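You operate a simulated robot arm through the tools that you are given. There is no shell and no other tool. Be economical: measure what you need, move in short steps, check, and stop when the job is done.

Carry out the task below with a simulated robot arm. There is one attempt and no reset: what you move stays moved.

TASK
Put the spring clip that says "300 g" from the counter under the picture on top of the pink carton and the spring clip that says "900 g" on top of the blue carton. Then take the yellow carton and put it on top of the bar of soap.

It is judged by the outcome, as a careful person would: the job done as asked, and still so three seconds after it is handed in. It fails if anything else is knocked over, pushed out of place, dropped, spilled or broken.

THE ROBOT
A 7-joint arm with a two-finger parallel gripper, fixed in place. Base frame: the origin is at the foot of the arm, x ahead of it, y to its left, z up; the work surface is at about z = 0. Lengths are in m, angles in rad, forces in N, time in s.
With the tool pointing down near the work surface it reaches from about 0.24 to 0.62 m from the base axis. Its first joint turns from -1.152 to 1.152 rad. Payload 2.6 kg.
Tool frame: the origin (TCP) lies between the finger pads and is the grasp point; the fingertips stand 0.03 m ahead of it; z points along the fingers, y is the line along which they close. The gripper opens to 0.094 m. The fingers are 0.028 m wide and 0.01 m thick; the gripper's body (0.05 by 0.096 m) begins 0.055 m behind the TCP.
Orientation is that of the tool frame in the base frame, as a unit quaternion [w, x, y, z]. With the fingers straight down and closing along the base's y, the tool's x points along the base's -x, its y along +y and its z along -z.

THE INTERFACE
- The arm moves only by the tool drive_tool. Its argument "increments" is a list of rows, each a list of 7 numbers: the shift along the tool's x, y, z in m, then the turn, a rotation vector about the tool's x, y, z in rad, then the closure, from 0 (fully open) to 1 (shut). In form: [[x, y, z, rx, ry, rz, grip], ...]. A call has 1 to 8 rows; each row shifts and turns the commanded pose from where the row before left it, along the tool's axes as they then stand. A row lasts 0.2 s, in which the tool goes at most 0.05 m and 0.15 rad; a call with a longer step from one row to the next is refused whole, and so is a gripper value outside its range. A pose out of reach is approached as far as the arm can. The call stops where the force on the tool passes 40 N (or 10 N more than at its start, if that is more) or the arm is blocked; 0.2 s more then pass. The fingers move at their own pace (about 0.072 m/s each) and stop on an object; they squeeze with about 39 N. The grip force told is the motor's: it shows also when the fingers shut on nothing. Time passes only in rows, and 0.2 s behind the last, so rows that do not move let the fingers close. It gives the time, the measured TCP pose, the force on the tool (base axes), the opening and the grip force at its end, in the units of the frame above (readings bear some noise), and new pictures: "pictures" is both (left out), scene, wrist or none.
- Cameras (640 x 400 px; columns grow to the right, rows downward): "scene" is fixed at [0.0225, 0.4118, 0.5886]; the picture's right is [-0.85, -0.52, 0.00], its down [-0.23, 0.38, -0.90] and it looks along [0.47, -0.76, -0.44] (base axes); focal length 333 px, centre (320, 200). "wrist" rides on the gripper at [-0.037, 0, -0.058] in the tool frame; the picture's right is [0.00, -1.00, 0.00], its down [0.97, 0.00, -0.24] and it looks along [0.24, 0.00, 0.97] (tool axes); focal length 218 px, centre (320, 200).
- measure_at(camera, pixels): for up to 12 pixels [column, row] of the newest picture of that camera ("zoom" is the newest enlarged one), the place [x, y, z] in the base frame of the surface seen there, good to about 0.002 m, but the place of the scene camera against the robot may be out by one fixed shift of up to 0.018 m in any direction. No time passes.
- enlarge(camera, box): a new picture of the part [left, top, right, bottom] of that camera's present view, enlarged. No time passes.
- job_done(): hands the job in; it is judged then, once.

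Work in short steps. Measure before you move; look again where a grasp or a placing could have gone wrong, and mend it. You have 80 turns and 120 pictures in all, the two below and enlarged ones among them. Open the gripper and draw the arm clear of the work before you hand the job in, unless the task says otherwise; then end with one line.

The tools are called after ">>>" by a JSON object that holds its "fn" and its "kwargs". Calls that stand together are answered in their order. drive_tool: Moves the arm, as the interface text tells. Its arguments: {"type":"object","properties":{"increments":{"type":"array","items":{"type":"array","items":{"type":"number"}}},"pictures":{"type":"string","enum":["both","scene","wrist","none"]}},"required":["increments"]} The other tools are called the same way: measure_at (camera, pixels) gives the place of the surface under pixels of a picture; enlarge (camera, box) takes an enlarged picture of a part of a camera's view; job_done () hands the job in.

At the start:

```text
clock: 0.0
tcp_pos: [0.2548, -0.306, 0.3288]
ee_rot: [0.0, 0.0, 1.0, 0.0]
force: [0.3, -0.2, 0.0]
width: 0.094
grasp_force: 0.1
```

scene: 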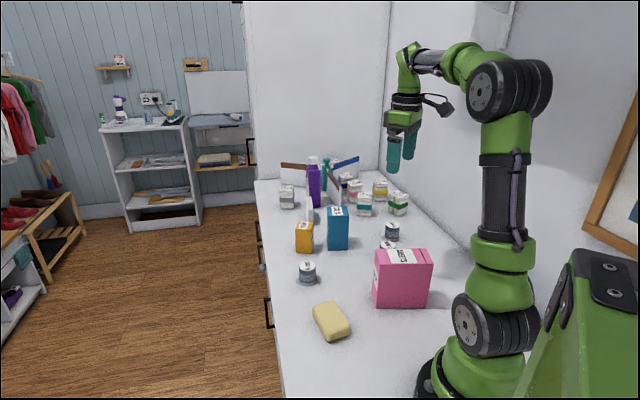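
wrist: 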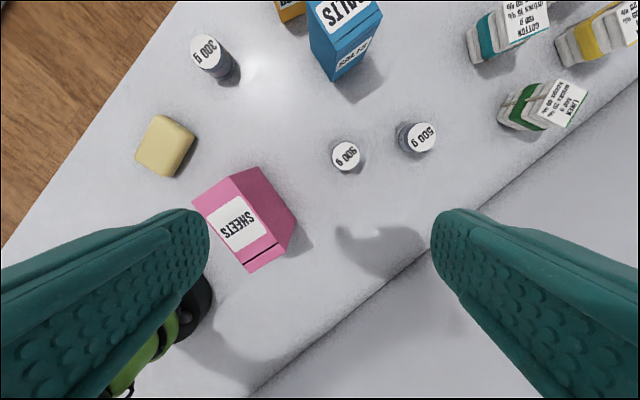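

The wrist picture shows labelled pieces "300 g" at (207,52), "900 g" at (346,155) and "500 g" at (420,137). I'll enlarge both views to identify everything.

>>> {"fn": "enlarge", "kwargs": {"camera": "scene", "box": [250, 140, 450, 350]}}

>>> {"fn": "enlarge", "kwargs": {"camera": "wrist", "box": [120, 0, 460, 280]}}

>>> {"fn": "measure_at", "kwargs": {"camera": "wrist", "pixels": [[203, 50], [346, 156], [421, 136], [165, 145], [238, 220], [265, 245], [343, 15], [290, 5], [270, 120], [225, 82]]}}

>>> {"fn": "measure_at", "kwargs": {"camera": "scene", "pixels": [[307, 267], [387, 245], [391, 228], [330, 318], [402, 256], [338, 211], [305, 226], [303, 240], [340, 230], [403, 285]]}}

```text
1.90 times, centred on (350, 245) of scene
```

zoom: 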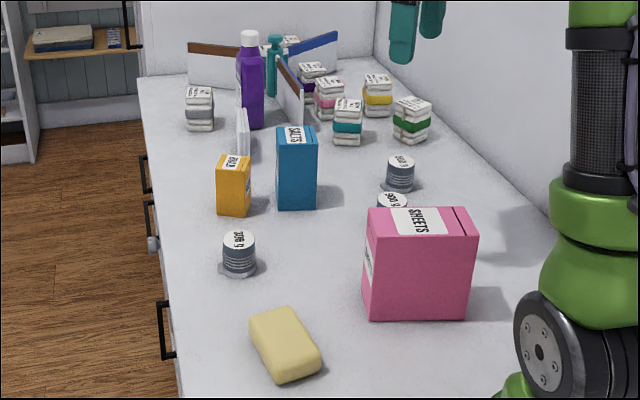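

```text
1.43 times, centred on (290, 140) of wrist
```

zoom: 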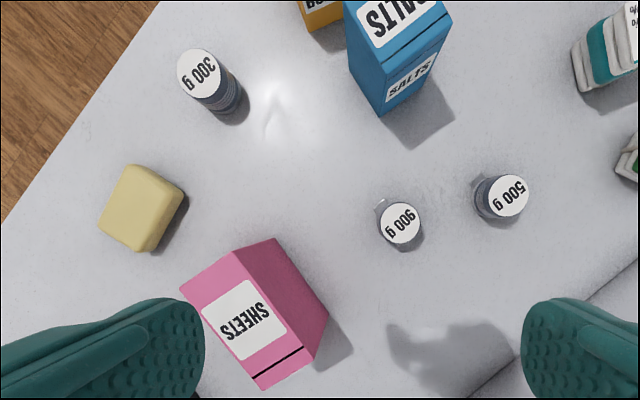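

```text
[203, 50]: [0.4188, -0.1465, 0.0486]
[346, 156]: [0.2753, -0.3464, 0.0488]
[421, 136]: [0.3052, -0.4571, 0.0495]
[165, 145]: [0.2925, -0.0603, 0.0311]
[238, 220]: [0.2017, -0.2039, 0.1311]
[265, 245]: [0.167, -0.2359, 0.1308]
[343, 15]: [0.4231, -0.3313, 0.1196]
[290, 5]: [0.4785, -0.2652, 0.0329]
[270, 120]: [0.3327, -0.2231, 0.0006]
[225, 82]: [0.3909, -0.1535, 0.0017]
```

```text
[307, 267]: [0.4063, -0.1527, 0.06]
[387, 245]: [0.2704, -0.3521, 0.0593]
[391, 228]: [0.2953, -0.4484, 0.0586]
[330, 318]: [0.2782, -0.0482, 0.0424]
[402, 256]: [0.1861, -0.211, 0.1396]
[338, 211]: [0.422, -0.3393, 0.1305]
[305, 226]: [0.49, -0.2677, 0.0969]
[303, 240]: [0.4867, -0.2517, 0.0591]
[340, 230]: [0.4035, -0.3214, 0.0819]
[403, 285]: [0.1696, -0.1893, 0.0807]
```

The three clips are about 0.049 m tall cylinders. I move above and a little behind the 300 g clip for a better look at it and its surroundings.

>>> {"fn": "drive_tool", "kwargs": {"increments": [[-0.0294, 0.0314, 0.012, 0, 0, 0, 0], [-0.0294, 0.0314, 0.012, 0, 0, 0, 0], [-0.0294, 0.0314, 0.012, 0, 0, 0, 0], [-0.0294, 0.0314, 0.012, 0, 0, 0, 0], [-0.0294, 0.0314, 0.012, 0, 0, 0, 0]]}}

```text
clock: 1.2
tcp_pos: [0.4027, -0.1501, 0.2701]
ee_rot: [0.0, 0.0, 1.0, -0.001]
force: [-0.8, 0.9, -0.8]
width: 0.0939
grasp_force: 0.1
```

scene: 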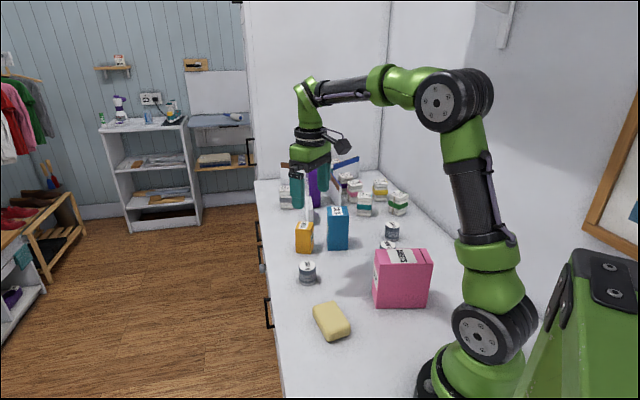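
wrist: 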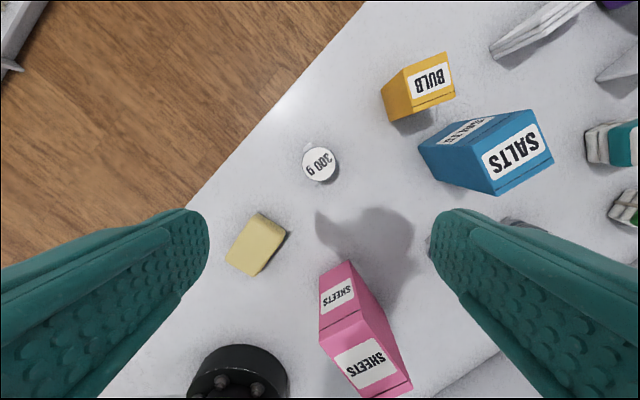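

>>> {"fn": "enlarge", "kwargs": {"camera": "wrist", "box": [200, 30, 570, 290]}}

>>> {"fn": "measure_at", "kwargs": {"camera": "wrist", "pixels": [[304, 165], [336, 162], [320, 148], [320, 180], [412, 76], [449, 54], [454, 92], [417, 104], [487, 161], [540, 114], [551, 156], [497, 192]]}}

>>> {"fn": "measure_at", "kwargs": {"camera": "wrist", "pixels": [[334, 344], [388, 323], [411, 386], [353, 393], [228, 260], [262, 213], [286, 233], [256, 273], [322, 270], [308, 146]]}}

```text
1.54 times, centred on (385, 160) of wrist
```

zoom: 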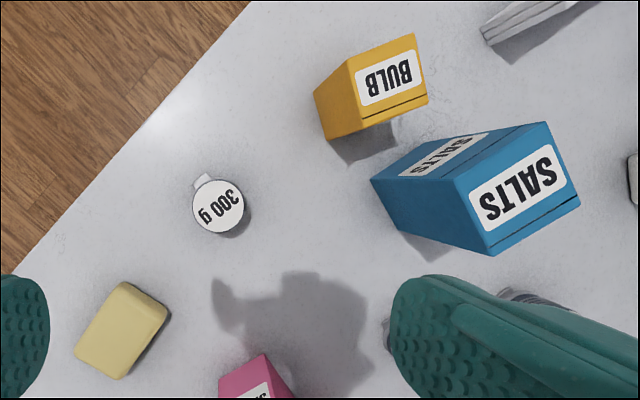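

```text
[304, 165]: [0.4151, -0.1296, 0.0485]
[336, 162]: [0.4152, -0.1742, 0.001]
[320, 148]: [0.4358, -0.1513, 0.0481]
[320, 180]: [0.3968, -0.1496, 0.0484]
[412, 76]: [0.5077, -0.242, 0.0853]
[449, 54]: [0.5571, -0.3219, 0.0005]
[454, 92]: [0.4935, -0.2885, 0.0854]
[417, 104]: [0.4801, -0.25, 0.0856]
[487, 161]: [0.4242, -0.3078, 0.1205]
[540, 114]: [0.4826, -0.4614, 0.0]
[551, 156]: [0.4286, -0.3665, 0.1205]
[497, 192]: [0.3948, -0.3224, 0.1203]
```

```text
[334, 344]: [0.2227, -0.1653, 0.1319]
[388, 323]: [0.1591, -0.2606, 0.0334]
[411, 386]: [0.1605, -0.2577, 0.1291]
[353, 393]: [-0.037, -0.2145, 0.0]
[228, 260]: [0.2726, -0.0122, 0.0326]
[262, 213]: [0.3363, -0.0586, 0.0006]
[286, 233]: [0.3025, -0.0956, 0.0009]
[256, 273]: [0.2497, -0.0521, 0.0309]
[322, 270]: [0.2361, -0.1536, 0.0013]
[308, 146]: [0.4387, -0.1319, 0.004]
```

300 g clip: centre about (0.416, -0.149), diameter about 0.039, top at 0.049, with a tab at its foot pointing (+x,+y). I descend over it with the fingertips staying above the tab, then close.

>>> {"fn": "drive_tool", "kwargs": {"increments": [[-0.0133, 0.001, 0.04, 0, 0, 0, 0.2], [0, 0, 0.048, 0, 0, 0, 0.2], [0, 0, 0.048, 0, 0, 0, 0.2], [0, 0, 0.045, 0, 0, 0, 0.2], [0, 0, 0.025, 0, 0, 0, 0.2], [0, 0, 0.02, 0, 0, 0, 0.2], [0, 0, 0, 0, 0, 0, 0.2]]}}

```text
clock: 2.8
tcp_pos: [0.4137, -0.1499, 0.0439]
ee_rot: [-0.001, 0.0, 1.0, 0.001]
force: [-0.1, 0.2, -0.6]
width: 0.0752
grasp_force: 0.1
```

scene: 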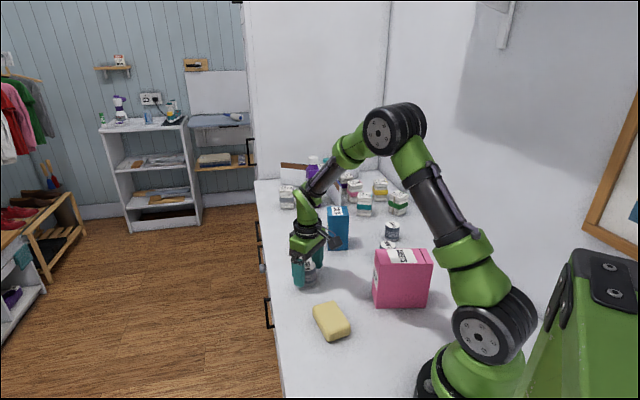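
wrist: 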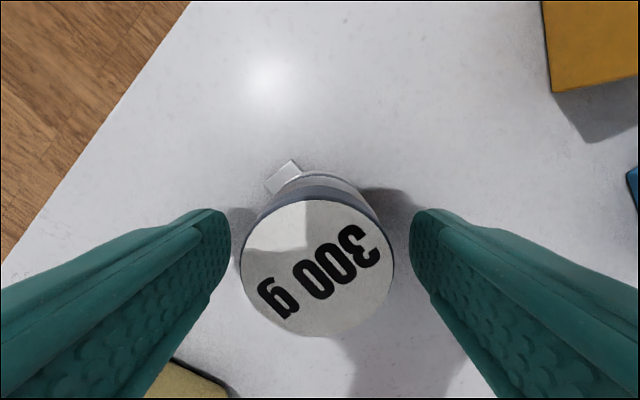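

The clip is centred between the fingers (disc 241–395). I close.

>>> {"fn": "drive_tool", "kwargs": {"increments": [[0, 0, 0, 0, 0, 0, 1], [0, 0, 0, 0, 0, 0, 1], [0, 0, 0, 0, 0, 0, 1], [0, 0, 0, 0, 0, 0, 1]], "pictures": "wrist"}}

>>> {"fn": "drive_tool", "kwargs": {"increments": [[0, 0, -0.02, 0, 0, 0, 1], [0, 0, -0.04, 0, 0, 0, 1], [0, 0, -0.045, 0, 0, 0, 1], [0, 0, -0.045, 0, 0, 0, 1], [0, 0, -0.045, 0, 0, 0, 1], [0, 0, -0.03, 0, 0, 0, 1], [0, 0, 0, 0, 0, 0, 1]]}}

```text
clock: 3.8
tcp_pos: [0.4149, -0.1502, 0.0439]
ee_rot: [0.0, 0.0, 1.0, 0.0]
force: [-0.2, 0.6, -0.6]
width: 0.0448
grasp_force: 39.0
```

wrist: 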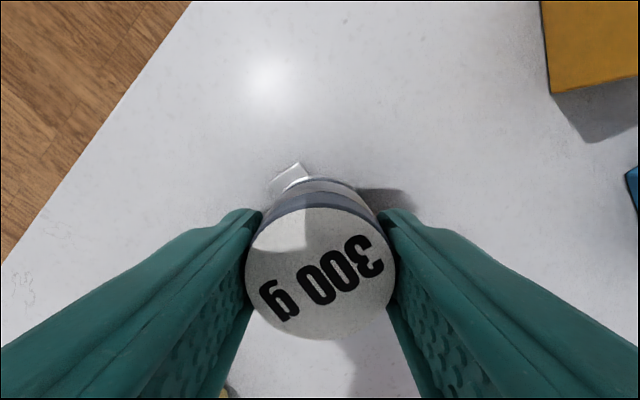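

```text
clock: 5.4
tcp_pos: [0.4153, -0.1486, 0.2707]
ee_rot: [-0.001, 0.0, 1.0, 0.0]
force: [0.0, 1.0, -0.1]
width: 0.0002
grasp_force: 32.6
```

scene: 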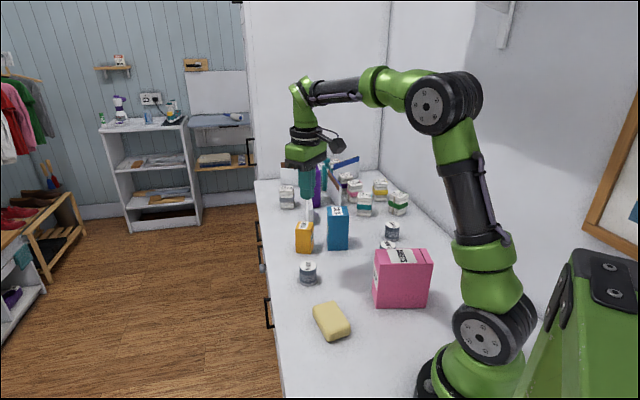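
wrist: 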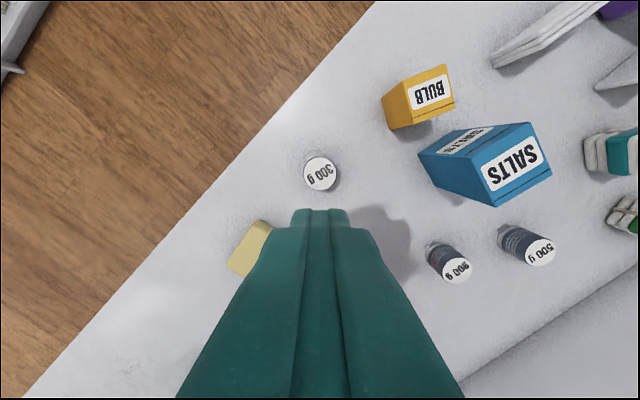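

The fingers slid off: width is 0 and the 300 g clip is still at (320,173). I look closely at its shape before retrying.

>>> {"fn": "enlarge", "kwargs": {"camera": "scene", "box": [280, 250, 336, 290]}}

>>> {"fn": "enlarge", "kwargs": {"camera": "wrist", "box": [410, 210, 570, 300]}}

```text
10.00 times, centred on (308, 270) of scene
```

zoom: 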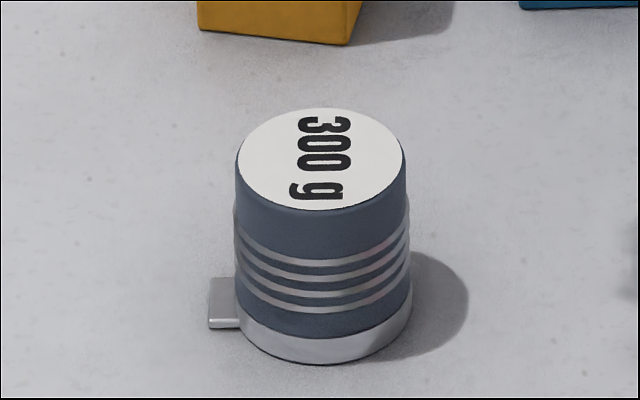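

```text
4.00 times, centred on (490, 255) of wrist
```

zoom: 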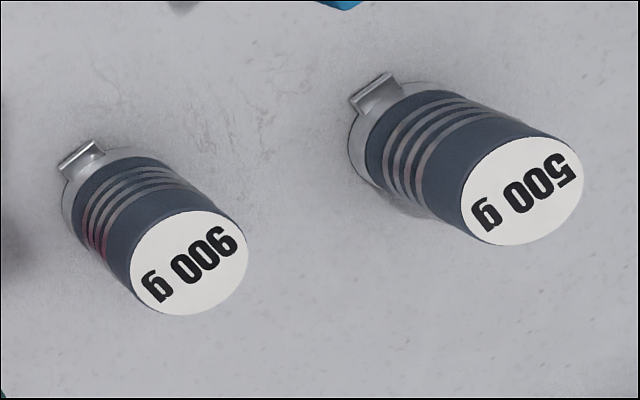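

The body tapers slightly to the top (label 0.039 m, foot about 0.045 m), so a high grasp slid off. I'll open, turn the closing axis away from the tab, grip lower and lift slowly.

>>> {"fn": "measure_at", "kwargs": {"camera": "wrist", "pixels": [[320, 173], [306, 173], [334, 173], [320, 160], [320, 188]]}}

>>> {"fn": "drive_tool", "kwargs": {"increments": [[0, 0, 0.03, 0, 0, -0.15, 0.2], [0, 0, 0.03, 0, 0, -0.15, 0.2], [0, 0, 0.03, 0, 0, -0.15, 0.2], [0, 0, 0.03, 0, 0, -0.15, 0.2], [0, 0, 0, 0, 0, 0, 0.2], [0, 0, 0, 0, 0, 0, 0.2]], "pictures": "wrist"}}

```text
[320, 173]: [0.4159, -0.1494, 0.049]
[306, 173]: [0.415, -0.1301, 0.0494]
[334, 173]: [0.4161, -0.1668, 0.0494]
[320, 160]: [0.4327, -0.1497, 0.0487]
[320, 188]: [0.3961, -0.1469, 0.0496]
```

```text
clock: 6.8
tcp_pos: [0.413, -0.1476, 0.149]
ee_rot: [0.001, -0.295, 0.955, 0.001]
force: [-0.4, -0.7, 0.2]
width: 0.0752
grasp_force: 0.0
```

wrist: 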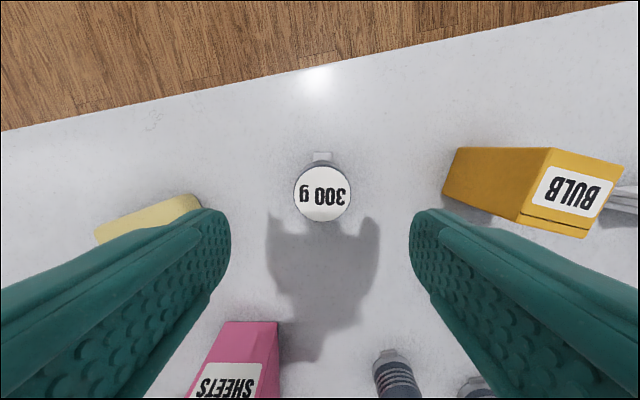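

Now the tab points straight up in the picture, off the closing axis. I descend to TCP z about 0.036 and close.

>>> {"fn": "drive_tool", "kwargs": {"increments": [[0, 0, 0.04, 0, 0, 0, 0.2], [0, 0, 0.04, 0, 0, 0, 0.2], [0, 0, 0.022, 0, 0, 0, 0.2], [0, 0, 0.011, 0, 0, 0, 0.2], [0, 0, 0, 0, 0, 0, 0.2], [0, 0, 0, 0, 0, 0, 1], [0, 0, 0, 0, 0, 0, 1], [0, 0, 0, 0, 0, 0, 1]], "pictures": "wrist"}}

>>> {"fn": "drive_tool", "kwargs": {"increments": [[0, 0, 0, 0, 0, 0, 1], [0, 0, 0, 0, 0, 0, 1], [0, 0, -0.003, 0, 0, 0, 1]], "pictures": "wrist"}}

```text
clock: 8.6
tcp_pos: [0.4143, -0.1492, 0.036]
ee_rot: [0.0, -0.295, 0.955, 0.001]
force: [1.2, 0.6, 0.3]
width: 0.0453
grasp_force: 39.0
```

wrist: 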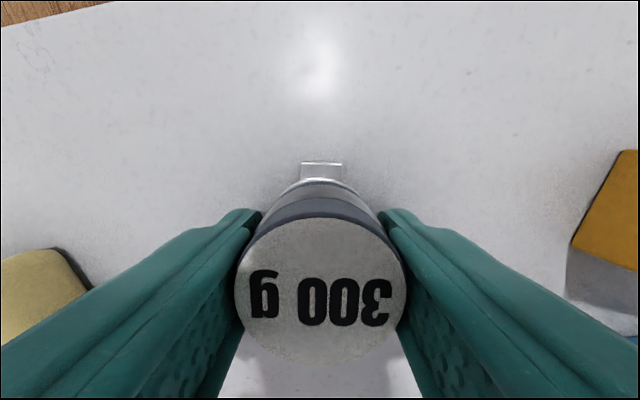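

```text
clock: 9.4
tcp_pos: [0.4142, -0.1496, 0.0413]
ee_rot: [0.0, -0.295, 0.956, 0.0]
force: [-0.4, 0.0, -1.4]
width: 0.0455
grasp_force: 38.9
```

wrist: 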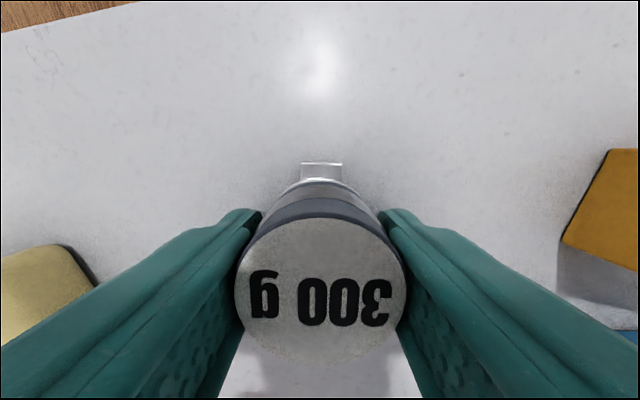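

The clip keeps its place in the picture while the background shifted; the lift seems to hold. I go on slowly.

>>> {"fn": "drive_tool", "kwargs": {"increments": [[0, 0, -0.006, 0, 0, 0, 1], [0, 0, -0.008, 0, 0, 0, 1], [0, 0, -0.01, 0, 0, 0, 1], [0, 0, -0.01, 0, 0, 0, 1], [0, 0, 0, 0, 0, 0, 1]]}}

```text
clock: 10.6
tcp_pos: [0.4142, -0.149, 0.0745]
ee_rot: [-0.001, -0.296, 0.955, 0.0]
force: [0.5, -0.5, -1.2]
width: 0.0453
grasp_force: 38.9
```

scene: 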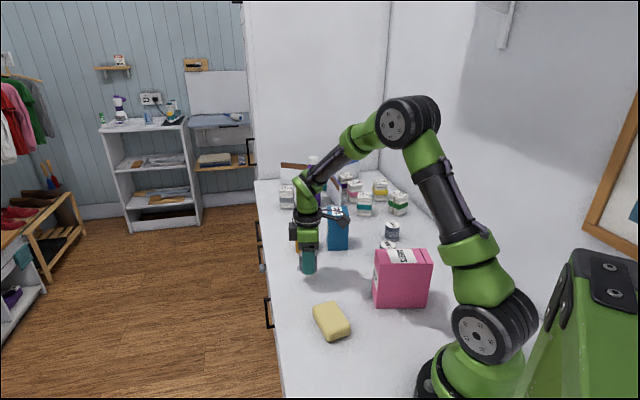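
wrist: 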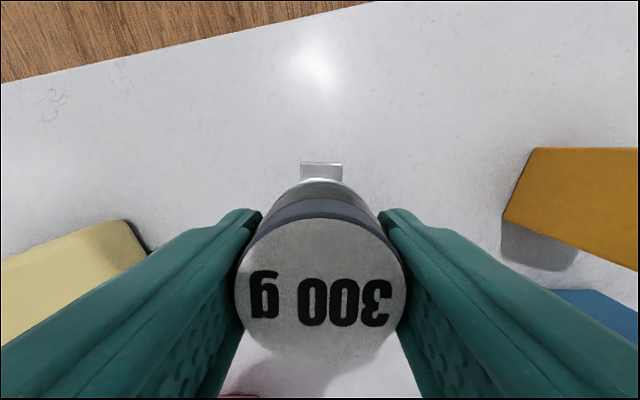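

The 300 g clip is held. I lift gently higher and then measure the pink carton's top.

>>> {"fn": "drive_tool", "kwargs": {"increments": [[0, 0, -0.015, 0, 0, 0, 1], [0, 0, -0.025, 0, 0, 0, 1], [0, 0, -0.03, 0, 0, 0, 1], [0, 0, -0.03, 0, 0, 0, 1], [0, 0, -0.03, 0, 0, 0, 1], [0, 0, -0.025, 0, 0, 0, 1], [0, 0, -0.015, 0, 0, 0, 1], [0, 0, 0, 0, 0, 0, 1]]}}

>>> {"fn": "enlarge", "kwargs": {"camera": "scene", "box": [360, 235, 448, 290]}}

```text
clock: 12.4
tcp_pos: [0.4145, -0.1479, 0.2434]
ee_rot: [0.0, -0.295, 0.955, 0.001]
force: [-0.1, 0.4, -1.3]
width: 0.0451
grasp_force: 39.0
```

scene: 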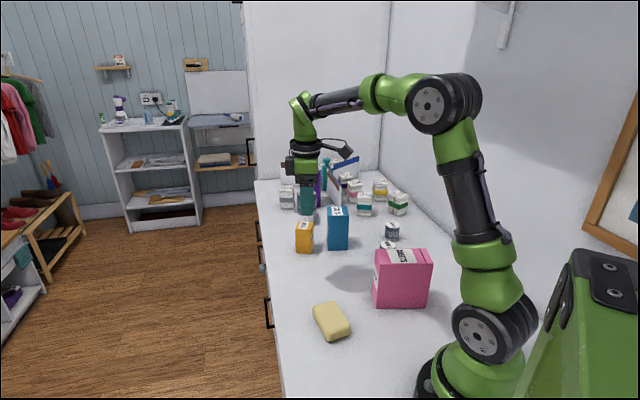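
wrist: 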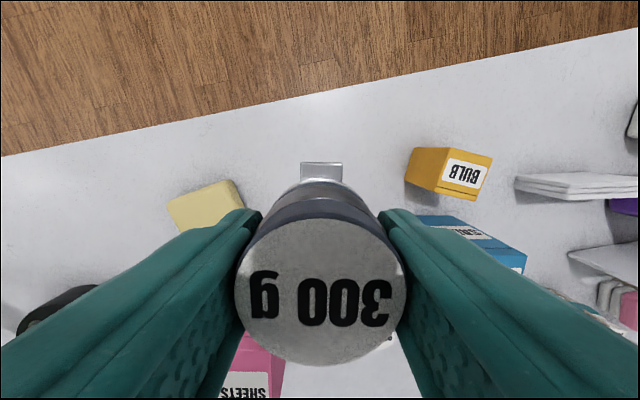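

```text
7.27 times, centred on (404, 262) of scene
```

zoom: 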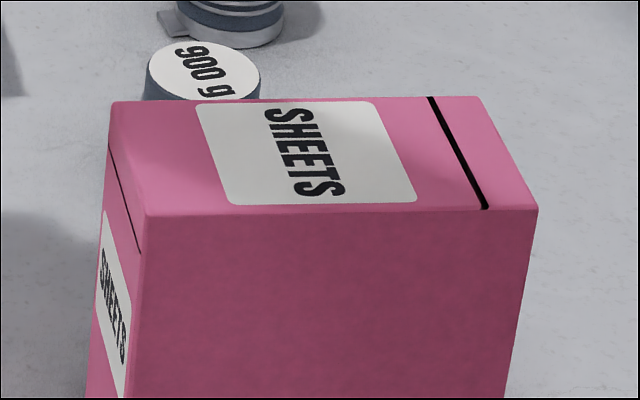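

>>> {"fn": "measure_at", "kwargs": {"camera": "zoom", "pixels": [[114, 106], [150, 209], [530, 204], [474, 101], [310, 152], [203, 72], [203, 45], [203, 95], [152, 72], [254, 72]]}}

>>> {"fn": "measure_at", "kwargs": {"camera": "scene", "pixels": [[307, 267], [298, 267], [316, 267]]}}

```text
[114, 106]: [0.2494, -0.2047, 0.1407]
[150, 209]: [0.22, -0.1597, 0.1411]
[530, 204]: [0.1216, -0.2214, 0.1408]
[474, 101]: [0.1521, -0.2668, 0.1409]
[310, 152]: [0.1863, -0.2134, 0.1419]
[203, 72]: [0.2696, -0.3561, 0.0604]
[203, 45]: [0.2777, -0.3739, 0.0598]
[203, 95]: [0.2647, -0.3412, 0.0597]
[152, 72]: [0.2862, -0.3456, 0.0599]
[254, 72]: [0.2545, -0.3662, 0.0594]
```

```text
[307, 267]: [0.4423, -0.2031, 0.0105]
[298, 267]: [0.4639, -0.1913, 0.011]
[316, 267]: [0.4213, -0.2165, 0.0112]
```

The scene camera reads offset by about (-0.007, -0.009, +0.010). So the pink top's centre is about (0.193, -0.204, 0.131). I carry the clip above it.

>>> {"fn": "drive_tool", "kwargs": {"increments": [[0.0172, 0.0063, 0, 0, 0, 0, 1], [0.03, 0.011, 0, 0, 0, 0, 1], [0.0343, 0.0126, 0, 0, 0, 0, 1], [0.0343, 0.0126, 0, 0, 0, 0, 1], [0.0343, 0.0126, 0, 0, 0, 0, 1], [0.03, 0.011, 0, 0, 0, 0, 1], [0.0214, 0.0079, 0, 0, 0, 0, 1], [0.0129, 0.0047, 0, 0, 0, 0, 1]]}}

```text
clock: 14.2
tcp_pos: [0.1921, -0.2058, 0.2436]
ee_rot: [0.0, -0.296, 0.955, 0.0]
force: [-0.1, -0.7, -0.6]
width: 0.0451
grasp_force: 38.8
```

scene: 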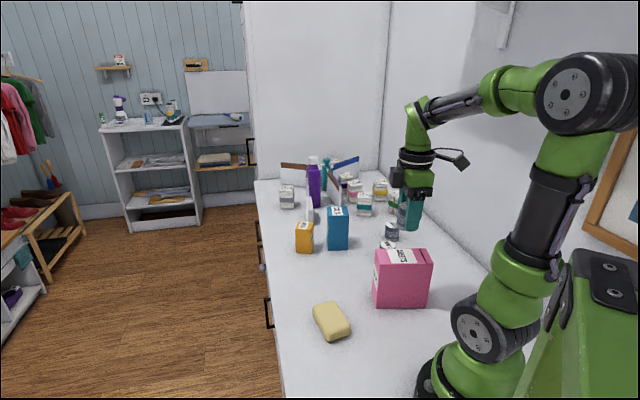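
wrist: 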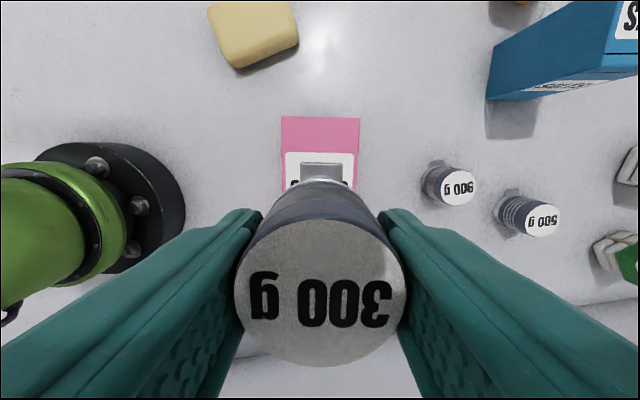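

The carton lies squarely under the clip (columns 281–359). I lower to just above contact.

>>> {"fn": "drive_tool", "kwargs": {"increments": [[0, 0, 0.02, 0, 0, 0, 1], [0, 0, 0.025, 0, 0, 0, 1], [0, 0, 0.018, 0, 0, 0, 1], [0, 0, 0.007, 0, 0, 0, 1], [0, 0, 0, 0, 0, 0, 1]]}}

>>> {"fn": "enlarge", "kwargs": {"camera": "scene", "box": [360, 195, 456, 255]}}

```text
clock: 15.4
tcp_pos: [0.1934, -0.2035, 0.1751]
ee_rot: [0.0, -0.295, 0.956, 0.001]
force: [-0.7, 0.4, -0.9]
width: 0.0451
grasp_force: 38.9
```

scene: 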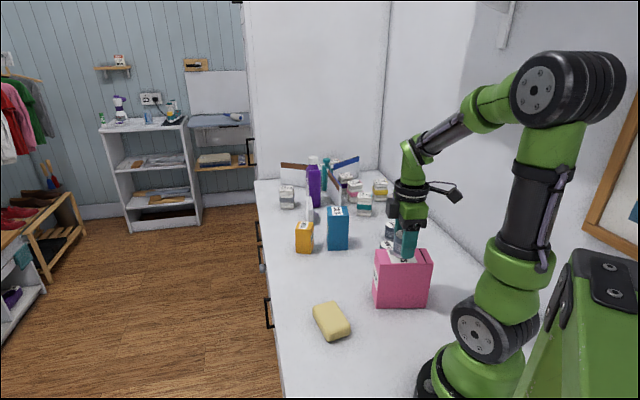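
wrist: 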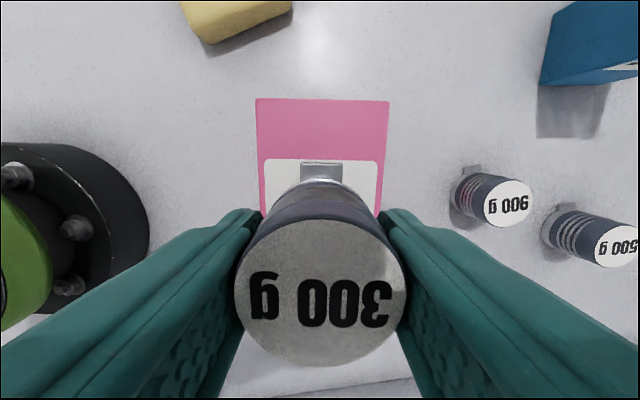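

```text
6.67 times, centred on (408, 225) of scene
```

zoom: 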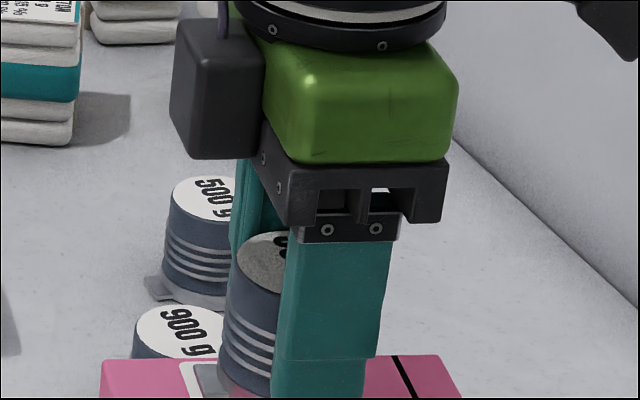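

Position is good. I creep down to contact.

>>> {"fn": "drive_tool", "kwargs": {"increments": [[0, 0, 0.003, 0, 0, 0, 1], [0, 0, 0.002, 0, 0, 0, 1], [0, 0, 0.002, 0, 0, 0, 1], [0, 0, 0, 0, 0, 0, 1]], "pictures": "none"}}

```text
clock: 16.4
tcp_pos: [0.1929, -0.2047, 0.167]
ee_rot: [-0.001, -0.296, 0.955, 0.0]
force: [0.2, 0.8, -1.8]
width: 0.0452
grasp_force: 39.0
```

>>> {"fn": "drive_tool", "kwargs": {"increments": [[0, 0, 0.001, 0, 0, 0, 1], [0, 0, 0.001, 0, 0, 0, 1], [0, 0, 0, 0, 0, 0, 1]]}}

>>> {"fn": "enlarge", "kwargs": {"camera": "scene", "box": [360, 225, 456, 285]}}

```text
clock: 17.2
tcp_pos: [0.1939, -0.2051, 0.165]
ee_rot: [0.001, -0.295, 0.956, 0.0]
force: [-6.9, 7.6, 34.2]
width: 0.0452
grasp_force: 39.2
```

scene: 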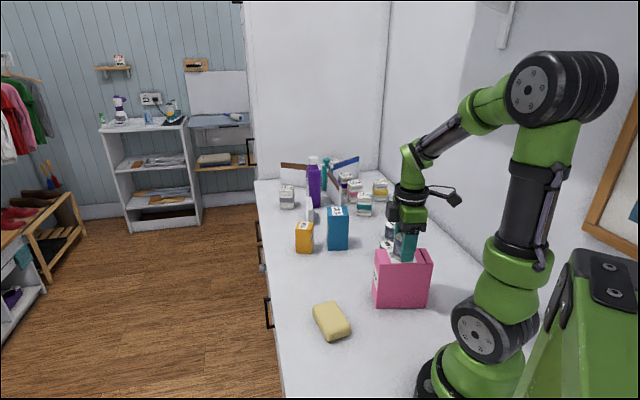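
wrist: 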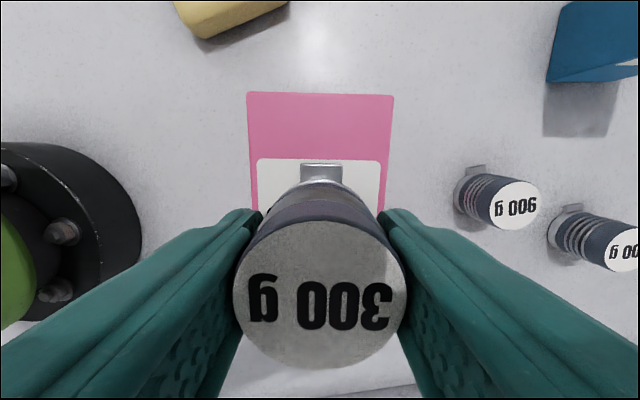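

```text
6.67 times, centred on (408, 255) of scene
```

zoom: 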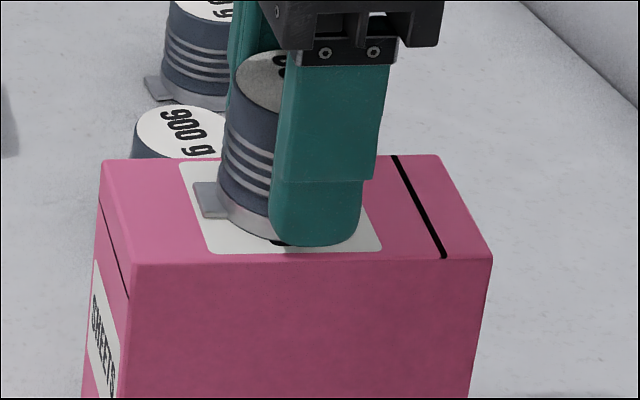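

Contact (34 N); the clip stands on the top. I ease 1 mm up, open, and rise.

>>> {"fn": "drive_tool", "kwargs": {"increments": [[0, 0, -0.001, 0, 0, 0, 1], [0, 0, 0, 0, 0, 0, 0.4], [0, 0, 0, 0, 0, 0, 0.25], [0, 0, 0, 0, 0, 0, 0.25], [0, 0, -0.015, 0, 0, 0, 0.25], [0, 0, -0.03, 0, 0, 0, 0.25], [0, 0, -0.04, 0, 0, 0, 0.25], [0, 0, -0.03, 0, 0, 0, 0.25]]}}

>>> {"fn": "enlarge", "kwargs": {"camera": "wrist", "box": [180, 50, 580, 300]}}

```text
clock: 19.0
tcp_pos: [0.195, -0.204, 0.2784]
ee_rot: [0.0, -0.296, 0.955, 0.0]
force: [0.4, 0.0, 0.4]
width: 0.0704
grasp_force: 0.1
```

scene: 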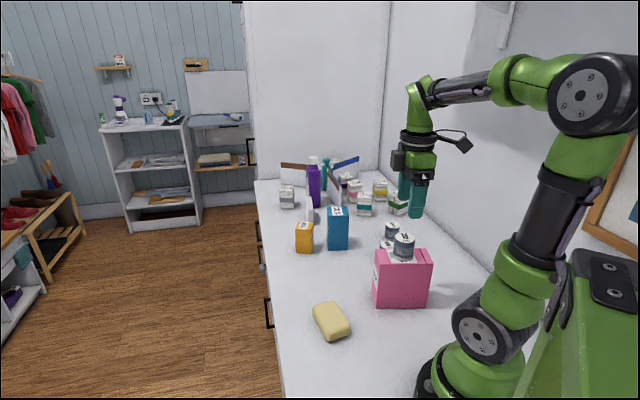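
wrist: 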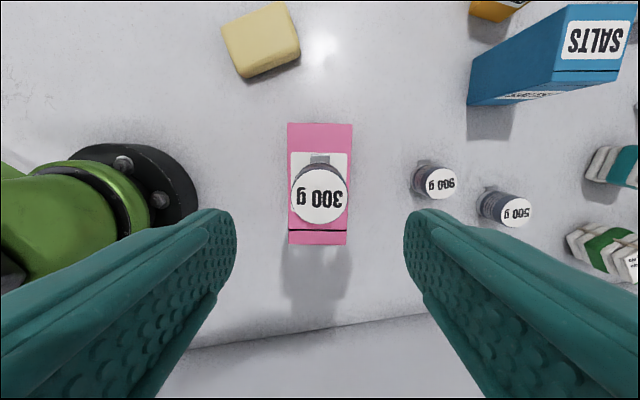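

```text
1.60 times, centred on (380, 175) of wrist
```

zoom: 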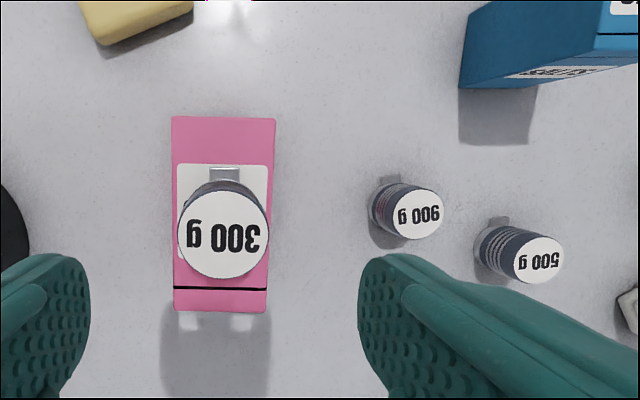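

The 300 g clip stands well on the pink carton. Now I measure the 900 g clip at (440,184).

>>> {"fn": "measure_at", "kwargs": {"camera": "wrist", "pixels": [[440, 184], [426, 184], [455, 184], [440, 171], [440, 197], [516, 211], [419, 163]]}}

```text
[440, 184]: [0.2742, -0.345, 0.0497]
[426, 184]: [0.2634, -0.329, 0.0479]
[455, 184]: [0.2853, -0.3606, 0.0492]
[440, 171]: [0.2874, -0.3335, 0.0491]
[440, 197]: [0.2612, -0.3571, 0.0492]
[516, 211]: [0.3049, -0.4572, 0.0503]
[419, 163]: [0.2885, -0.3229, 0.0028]
```

900 g clip's centre is (0.274, -0.345). I go above it sideways, then down to 0.13 to check alignment.

>>> {"fn": "drive_tool", "kwargs": {"increments": [[0.0036, -0.0403, 0, 0, 0, 0, 0.25], [0.0036, -0.0403, 0, 0, 0, 0, 0.25], [0.0036, -0.0403, 0, 0, 0, 0, 0.25], [0.0036, -0.0403, 0, 0, 0, 0, 0.25], [0, 0, 0.045, 0, 0, 0, 0.25], [0, 0, 0.045, 0, 0, 0, 0.25], [0, 0, 0.045, 0, 0, 0, 0.25], [0, 0, 0.01, 0, 0, 0, 0.25]]}}

```text
clock: 20.8
tcp_pos: [0.2733, -0.3462, 0.1339]
ee_rot: [-0.001, -0.296, 0.955, 0.0]
force: [-0.6, 0.4, 0.3]
width: 0.0704
grasp_force: 0.1
```

scene: 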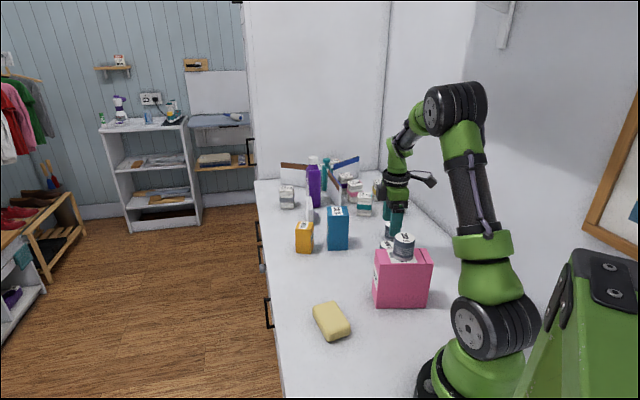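
wrist: 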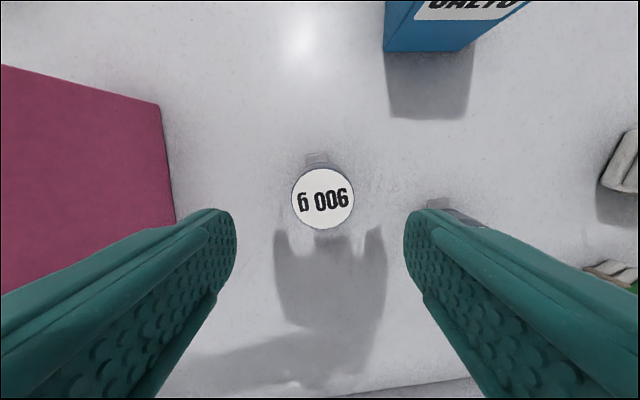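

Aligned (label at 323,198). I descend to TCP z about 0.035 and close.

>>> {"fn": "drive_tool", "kwargs": {"increments": [[0, 0, 0.04, 0, 0, 0, 0.25], [0, 0, 0.035, 0, 0, 0, 0.25], [0, 0, 0.016, 0, 0, 0, 0.25], [0, 0, 0.008, 0, 0, 0, 0.25], [0, 0, 0, 0, 0, 0, 0.25], [0, 0, 0, 0, 0, 0, 1], [0, 0, 0, 0, 0, 0, 1], [0, 0, 0, 0, 0, 0, 1]], "pictures": "none"}}

>>> {"fn": "drive_tool", "kwargs": {"increments": [[0, 0, 0, 0, 0, 0, 1], [0, 0, -0.003, 0, 0, 0, 1], [0, 0, -0.006, 0, 0, 0, 1], [0, 0, -0.006, 0, 0, 0, 1], [0, 0, 0, 0, 0, 0, 1]]}}

```text
clock: 22.6
tcp_pos: [0.2731, -0.3461, 0.0365]
ee_rot: [0.001, -0.295, 0.955, 0.0]
force: [0.7, 0.4, -0.4]
width: 0.0451
grasp_force: 39.1
```

```text
clock: 23.8
tcp_pos: [0.2719, -0.3459, 0.0529]
ee_rot: [0.0, -0.296, 0.955, 0.001]
force: [0.7, 0.2, -1.2]
width: 0.0447
grasp_force: 38.7
```

scene: 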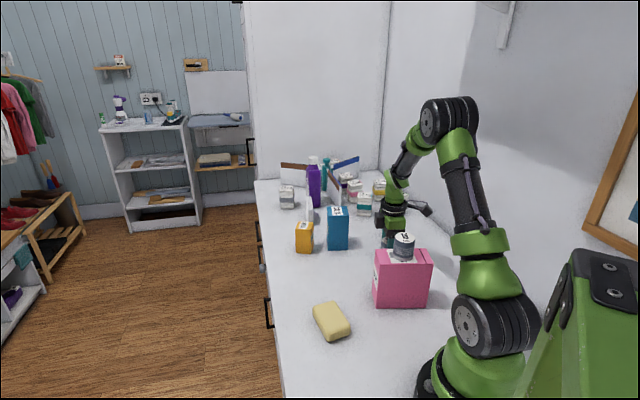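
wrist: 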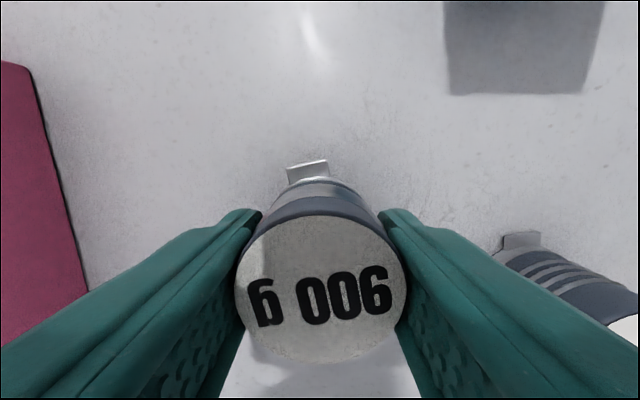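

The 900 g clip comes up with the fingers (label at rows 215–363). I lift on slowly.

>>> {"fn": "drive_tool", "kwargs": {"increments": [[0, 0, -0.01, 0, 0, 0, 1], [0, 0, -0.015, 0, 0, 0, 1], [0, 0, -0.02, 0, 0, 0, 1], [0, 0, -0.02, 0, 0, 0, 1], [0, 0, -0.02, 0, 0, 0, 1], [0, 0, -0.015, 0, 0, 0, 1], [0, 0, -0.01, 0, 0, 0, 1], [0, 0, 0, 0, 0, 0, 1]], "pictures": "wrist"}}

```text
clock: 25.6
tcp_pos: [0.2727, -0.3453, 0.1615]
ee_rot: [0.0, -0.296, 0.955, 0.0]
force: [0.1, -0.3, -1.4]
width: 0.0447
grasp_force: 39.2
```

wrist: 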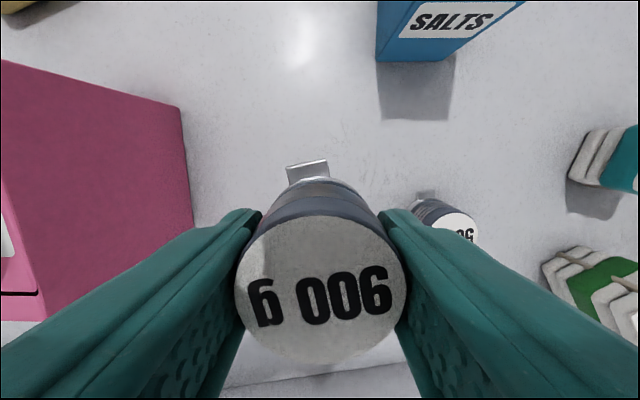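

Held firmly. I rise to 0.245 and carry it above the blue carton's top centre (0.426, -0.337).

>>> {"fn": "drive_tool", "kwargs": {"increments": [[0, 0, -0.02, 0, 0, 0, 1], [0, 0, -0.035, 0, 0, 0, 1], [0, 0, -0.03, 0, 0, 0, 1], [-0.0196, -0.0119, 0, 0, 0, 0, 1], [-0.0328, -0.0199, 0, 0, 0, 0, 1], [-0.0328, -0.0199, 0, 0, 0, 0, 1], [-0.0262, -0.0159, 0, 0, 0, 0, 1], [-0.0196, -0.0119, 0, 0, 0, 0, 1]]}}

>>> {"fn": "enlarge", "kwargs": {"camera": "scene", "box": [290, 170, 386, 260]}}

```text
clock: 27.4
tcp_pos: [0.427, -0.3366, 0.2482]
ee_rot: [0.0, -0.295, 0.956, 0.0]
force: [0.7, -0.5, -2.1]
width: 0.045
grasp_force: 38.8
```

scene: 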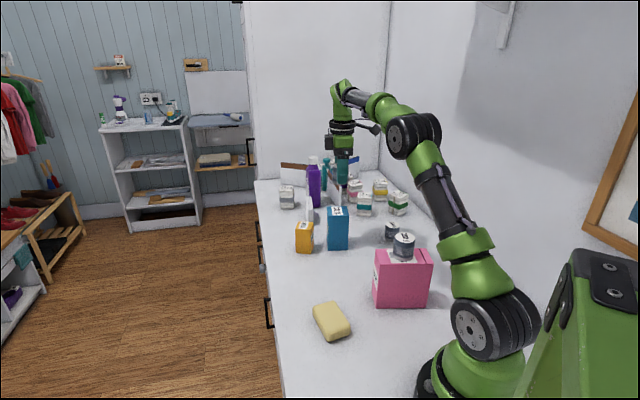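
wrist: 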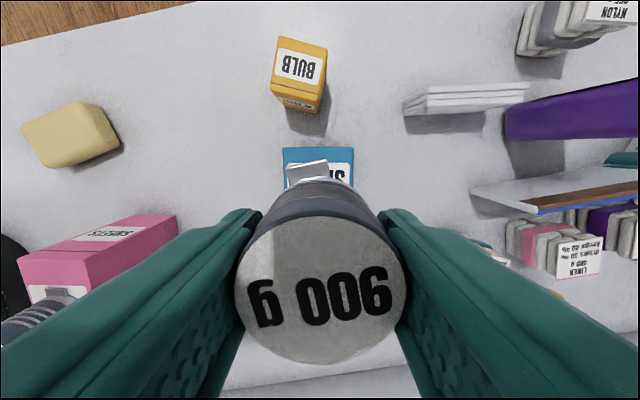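

```text
4.44 times, centred on (338, 215) of scene
```

zoom: 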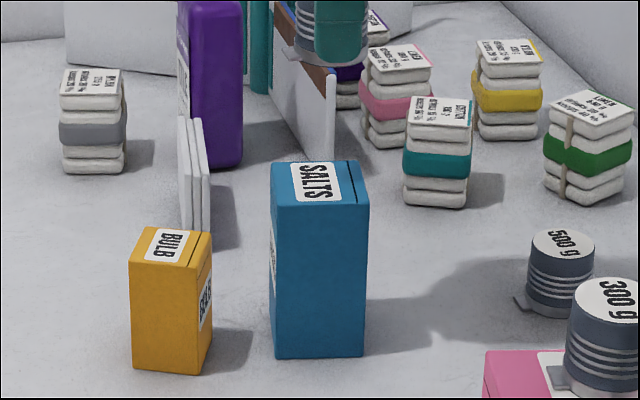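

>>> {"fn": "measure_at", "kwargs": {"camera": "zoom", "pixels": [[274, 204], [279, 164], [357, 162], [365, 204], [134, 255], [150, 230], [210, 233], [198, 261], [320, 182], [172, 245]]}}

>>> {"fn": "measure_at", "kwargs": {"camera": "wrist", "pixels": [[284, 150], [352, 149], [280, 38], [326, 50], [319, 107], [272, 88], [62, 135], [40, 168], [72, 104], [116, 142], [100, 107], [28, 133]]}}

```text
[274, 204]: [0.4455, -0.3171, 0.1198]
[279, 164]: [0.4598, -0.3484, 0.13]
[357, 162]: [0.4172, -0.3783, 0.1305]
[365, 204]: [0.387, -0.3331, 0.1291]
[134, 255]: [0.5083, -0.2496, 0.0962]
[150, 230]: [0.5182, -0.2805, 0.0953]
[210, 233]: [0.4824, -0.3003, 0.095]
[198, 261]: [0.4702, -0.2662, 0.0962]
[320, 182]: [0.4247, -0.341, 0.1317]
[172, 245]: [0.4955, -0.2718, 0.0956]
```

```text
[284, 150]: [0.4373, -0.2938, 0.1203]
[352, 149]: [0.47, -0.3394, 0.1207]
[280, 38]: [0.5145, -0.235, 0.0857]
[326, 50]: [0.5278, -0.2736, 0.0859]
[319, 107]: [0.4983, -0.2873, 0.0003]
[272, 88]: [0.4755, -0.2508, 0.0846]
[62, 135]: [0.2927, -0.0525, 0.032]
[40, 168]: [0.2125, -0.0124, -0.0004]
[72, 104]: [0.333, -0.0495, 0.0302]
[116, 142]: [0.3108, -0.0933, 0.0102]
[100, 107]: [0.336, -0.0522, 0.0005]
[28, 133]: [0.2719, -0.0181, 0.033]
```

Refined blue top centre: about (0.432, -0.331, 0.1205), 56 x 50 mm. I correct by 7 mm and lower to just above it.

>>> {"fn": "drive_tool", "kwargs": {"increments": [[-0.0072, 0.0017, 0.01, 0, 0, 0, 1], [0, 0, 0.025, 0, 0, 0, 1], [0, 0, 0.025, 0, 0, 0, 1], [0, 0, 0.015, 0, 0, 0, 1], [0, 0, 0.008, 0, 0, 0, 1], [0, 0, 0, 0, 0, 0, 1]]}}

>>> {"fn": "enlarge", "kwargs": {"camera": "scene", "box": [290, 170, 386, 260]}}

```text
clock: 28.8
tcp_pos: [0.431, -0.3334, 0.1634]
ee_rot: [0.0, -0.296, 0.955, 0.0]
force: [-0.2, -0.7, -1.7]
width: 0.0447
grasp_force: 38.6
```

scene: 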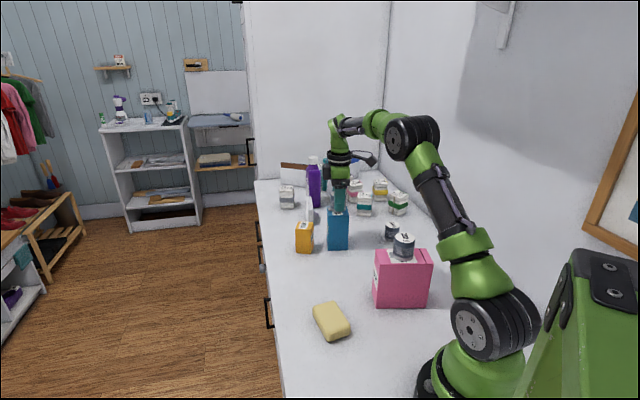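
wrist: 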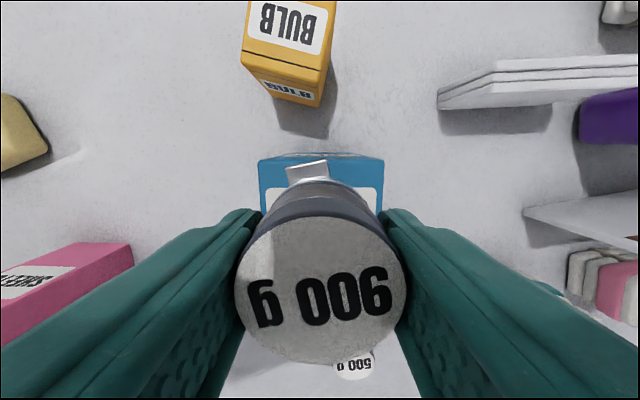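

```text
4.44 times, centred on (338, 215) of scene
```

zoom: 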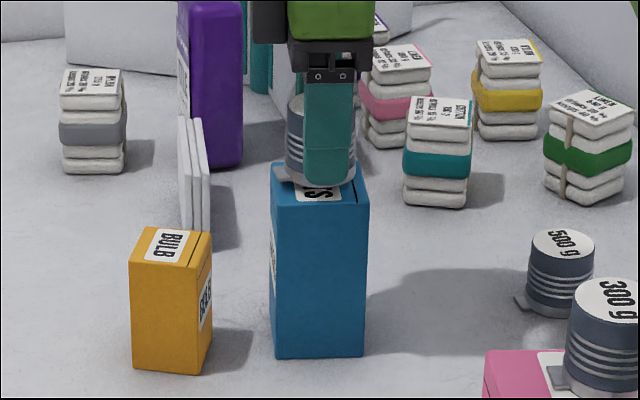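

Well centred. I creep down for contact.

>>> {"fn": "drive_tool", "kwargs": {"increments": [[0, 0, 0.003, 0, 0, 0, 1], [0, 0, 0.002, 0, 0, 0, 1], [0, 0, 0.001, 0, 0, 0, 1], [0, 0, 0, 0, 0, 0, 1]], "pictures": "none"}}

```text
clock: 29.8
tcp_pos: [0.4304, -0.3326, 0.1581]
ee_rot: [0.0, -0.296, 0.955, 0.0]
force: [0.0, 1.4, -1.8]
width: 0.0449
grasp_force: 38.9
```

>>> {"fn": "drive_tool", "kwargs": {"increments": [[0, 0, 0.001, 0, 0, 0, 1], [0, 0, 0, 0, 0, 0, 1]], "pictures": "none"}}

```text
clock: 30.4
tcp_pos: [0.4311, -0.3317, 0.1572]
ee_rot: [0.0, -0.296, 0.955, 0.0]
force: [0.0, 0.4, -1.5]
width: 0.0447
grasp_force: 39.5
```

>>> {"fn": "drive_tool", "kwargs": {"increments": [[0, 0, 0.001, 0, 0, 0, 1], [0, 0, 0, 0, 0, 0, 1]], "pictures": "none"}}

```text
clock: 31.0
tcp_pos: [0.4309, -0.3327, 0.1568]
ee_rot: [0.0, -0.295, 0.956, 0.0]
force: [-2.8, 1.0, 3.7]
width: 0.0448
grasp_force: 39.2
```

Light contact (3.7 N). I open to a modest width, wait, then rise straight up.

>>> {"fn": "drive_tool", "kwargs": {"increments": [[0, 0, 0, 0, 0, 0, 0.4], [0, 0, 0, 0, 0, 0, 0.3], [0, 0, 0, 0, 0, 0, 0.3], [0, 0, -0.015, 0, 0, 0, 0.3], [0, 0, -0.03, 0, 0, 0, 0.3], [0, 0, -0.04, 0, 0, 0, 0.3], [0, 0, -0.04, 0, 0, 0, 0.3]]}}

>>> {"fn": "enlarge", "kwargs": {"camera": "scene", "box": [290, 170, 386, 260]}}

```text
clock: 32.6
tcp_pos: [0.4272, -0.3324, 0.2779]
ee_rot: [0.0, -0.296, 0.955, 0.0]
force: [-0.5, -0.7, 0.0]
width: 0.0657
grasp_force: 0.0
```

scene: 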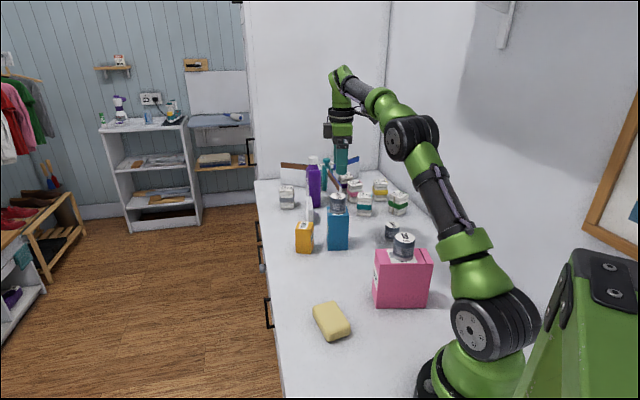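
wrist: 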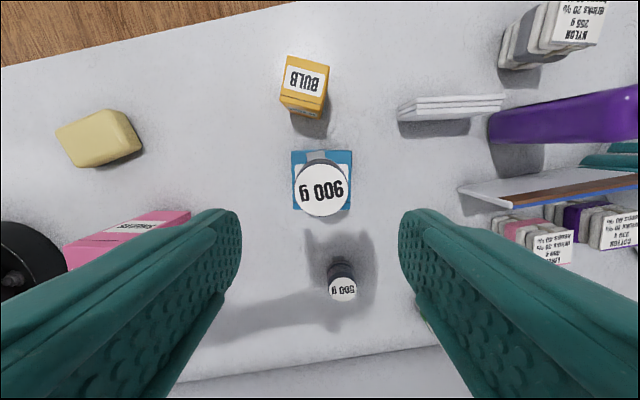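

```text
4.44 times, centred on (338, 215) of scene
```

zoom: 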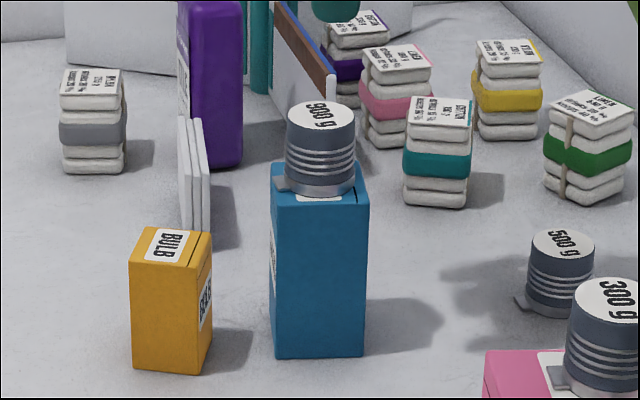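

Both clips are placed well. Now I move above the yellow carton (top centre about (0.502, -0.264), height 0.0855) and turn to align with its sides.

>>> {"fn": "drive_tool", "kwargs": {"increments": [[-0.0321, 0.0055, 0, 0, 0, 0, 0.2], [-0.0321, 0.0055, 0, 0, 0, 0, 0.2], [-0.0321, 0.0055, 0, 0, 0, 0, 0.2], [0, 0, 0.0, 0, 0, 0.13, 0.2], [0, 0, 0.0, 0, 0, 0.13, 0.2], [0, 0, 0, 0, 0, 0, 0.2]], "pictures": "wrist"}}

>>> {"fn": "enlarge", "kwargs": {"camera": "wrist", "box": [220, 60, 460, 210]}}

```text
clock: 34.0
tcp_pos: [0.5008, -0.2619, 0.2783]
ee_rot: [0.002, -0.169, 0.986, -0.001]
force: [-0.6, 0.5, -0.8]
width: 0.075
grasp_force: 0.1
```

wrist: 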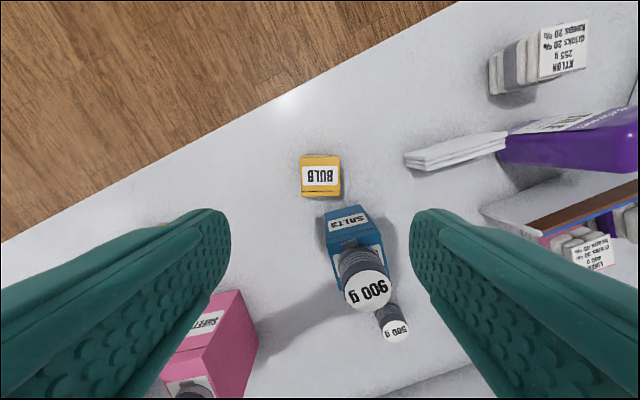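

```text
2.67 times, centred on (340, 135) of wrist
```

zoom: 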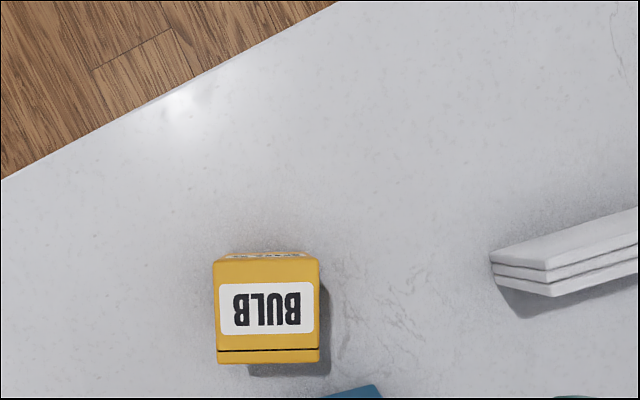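

The carton is aligned with the tool. I measure its top corners.

>>> {"fn": "measure_at", "kwargs": {"camera": "zoom", "pixels": [[217, 263], [316, 261], [316, 358], [220, 360], [267, 310], [492, 255], [500, 275]]}}

```text
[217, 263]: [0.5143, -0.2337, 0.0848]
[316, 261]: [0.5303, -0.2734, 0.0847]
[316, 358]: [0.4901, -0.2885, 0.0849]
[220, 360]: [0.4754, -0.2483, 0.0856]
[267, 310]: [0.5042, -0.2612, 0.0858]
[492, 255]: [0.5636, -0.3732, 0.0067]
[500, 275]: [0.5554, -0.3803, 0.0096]
```

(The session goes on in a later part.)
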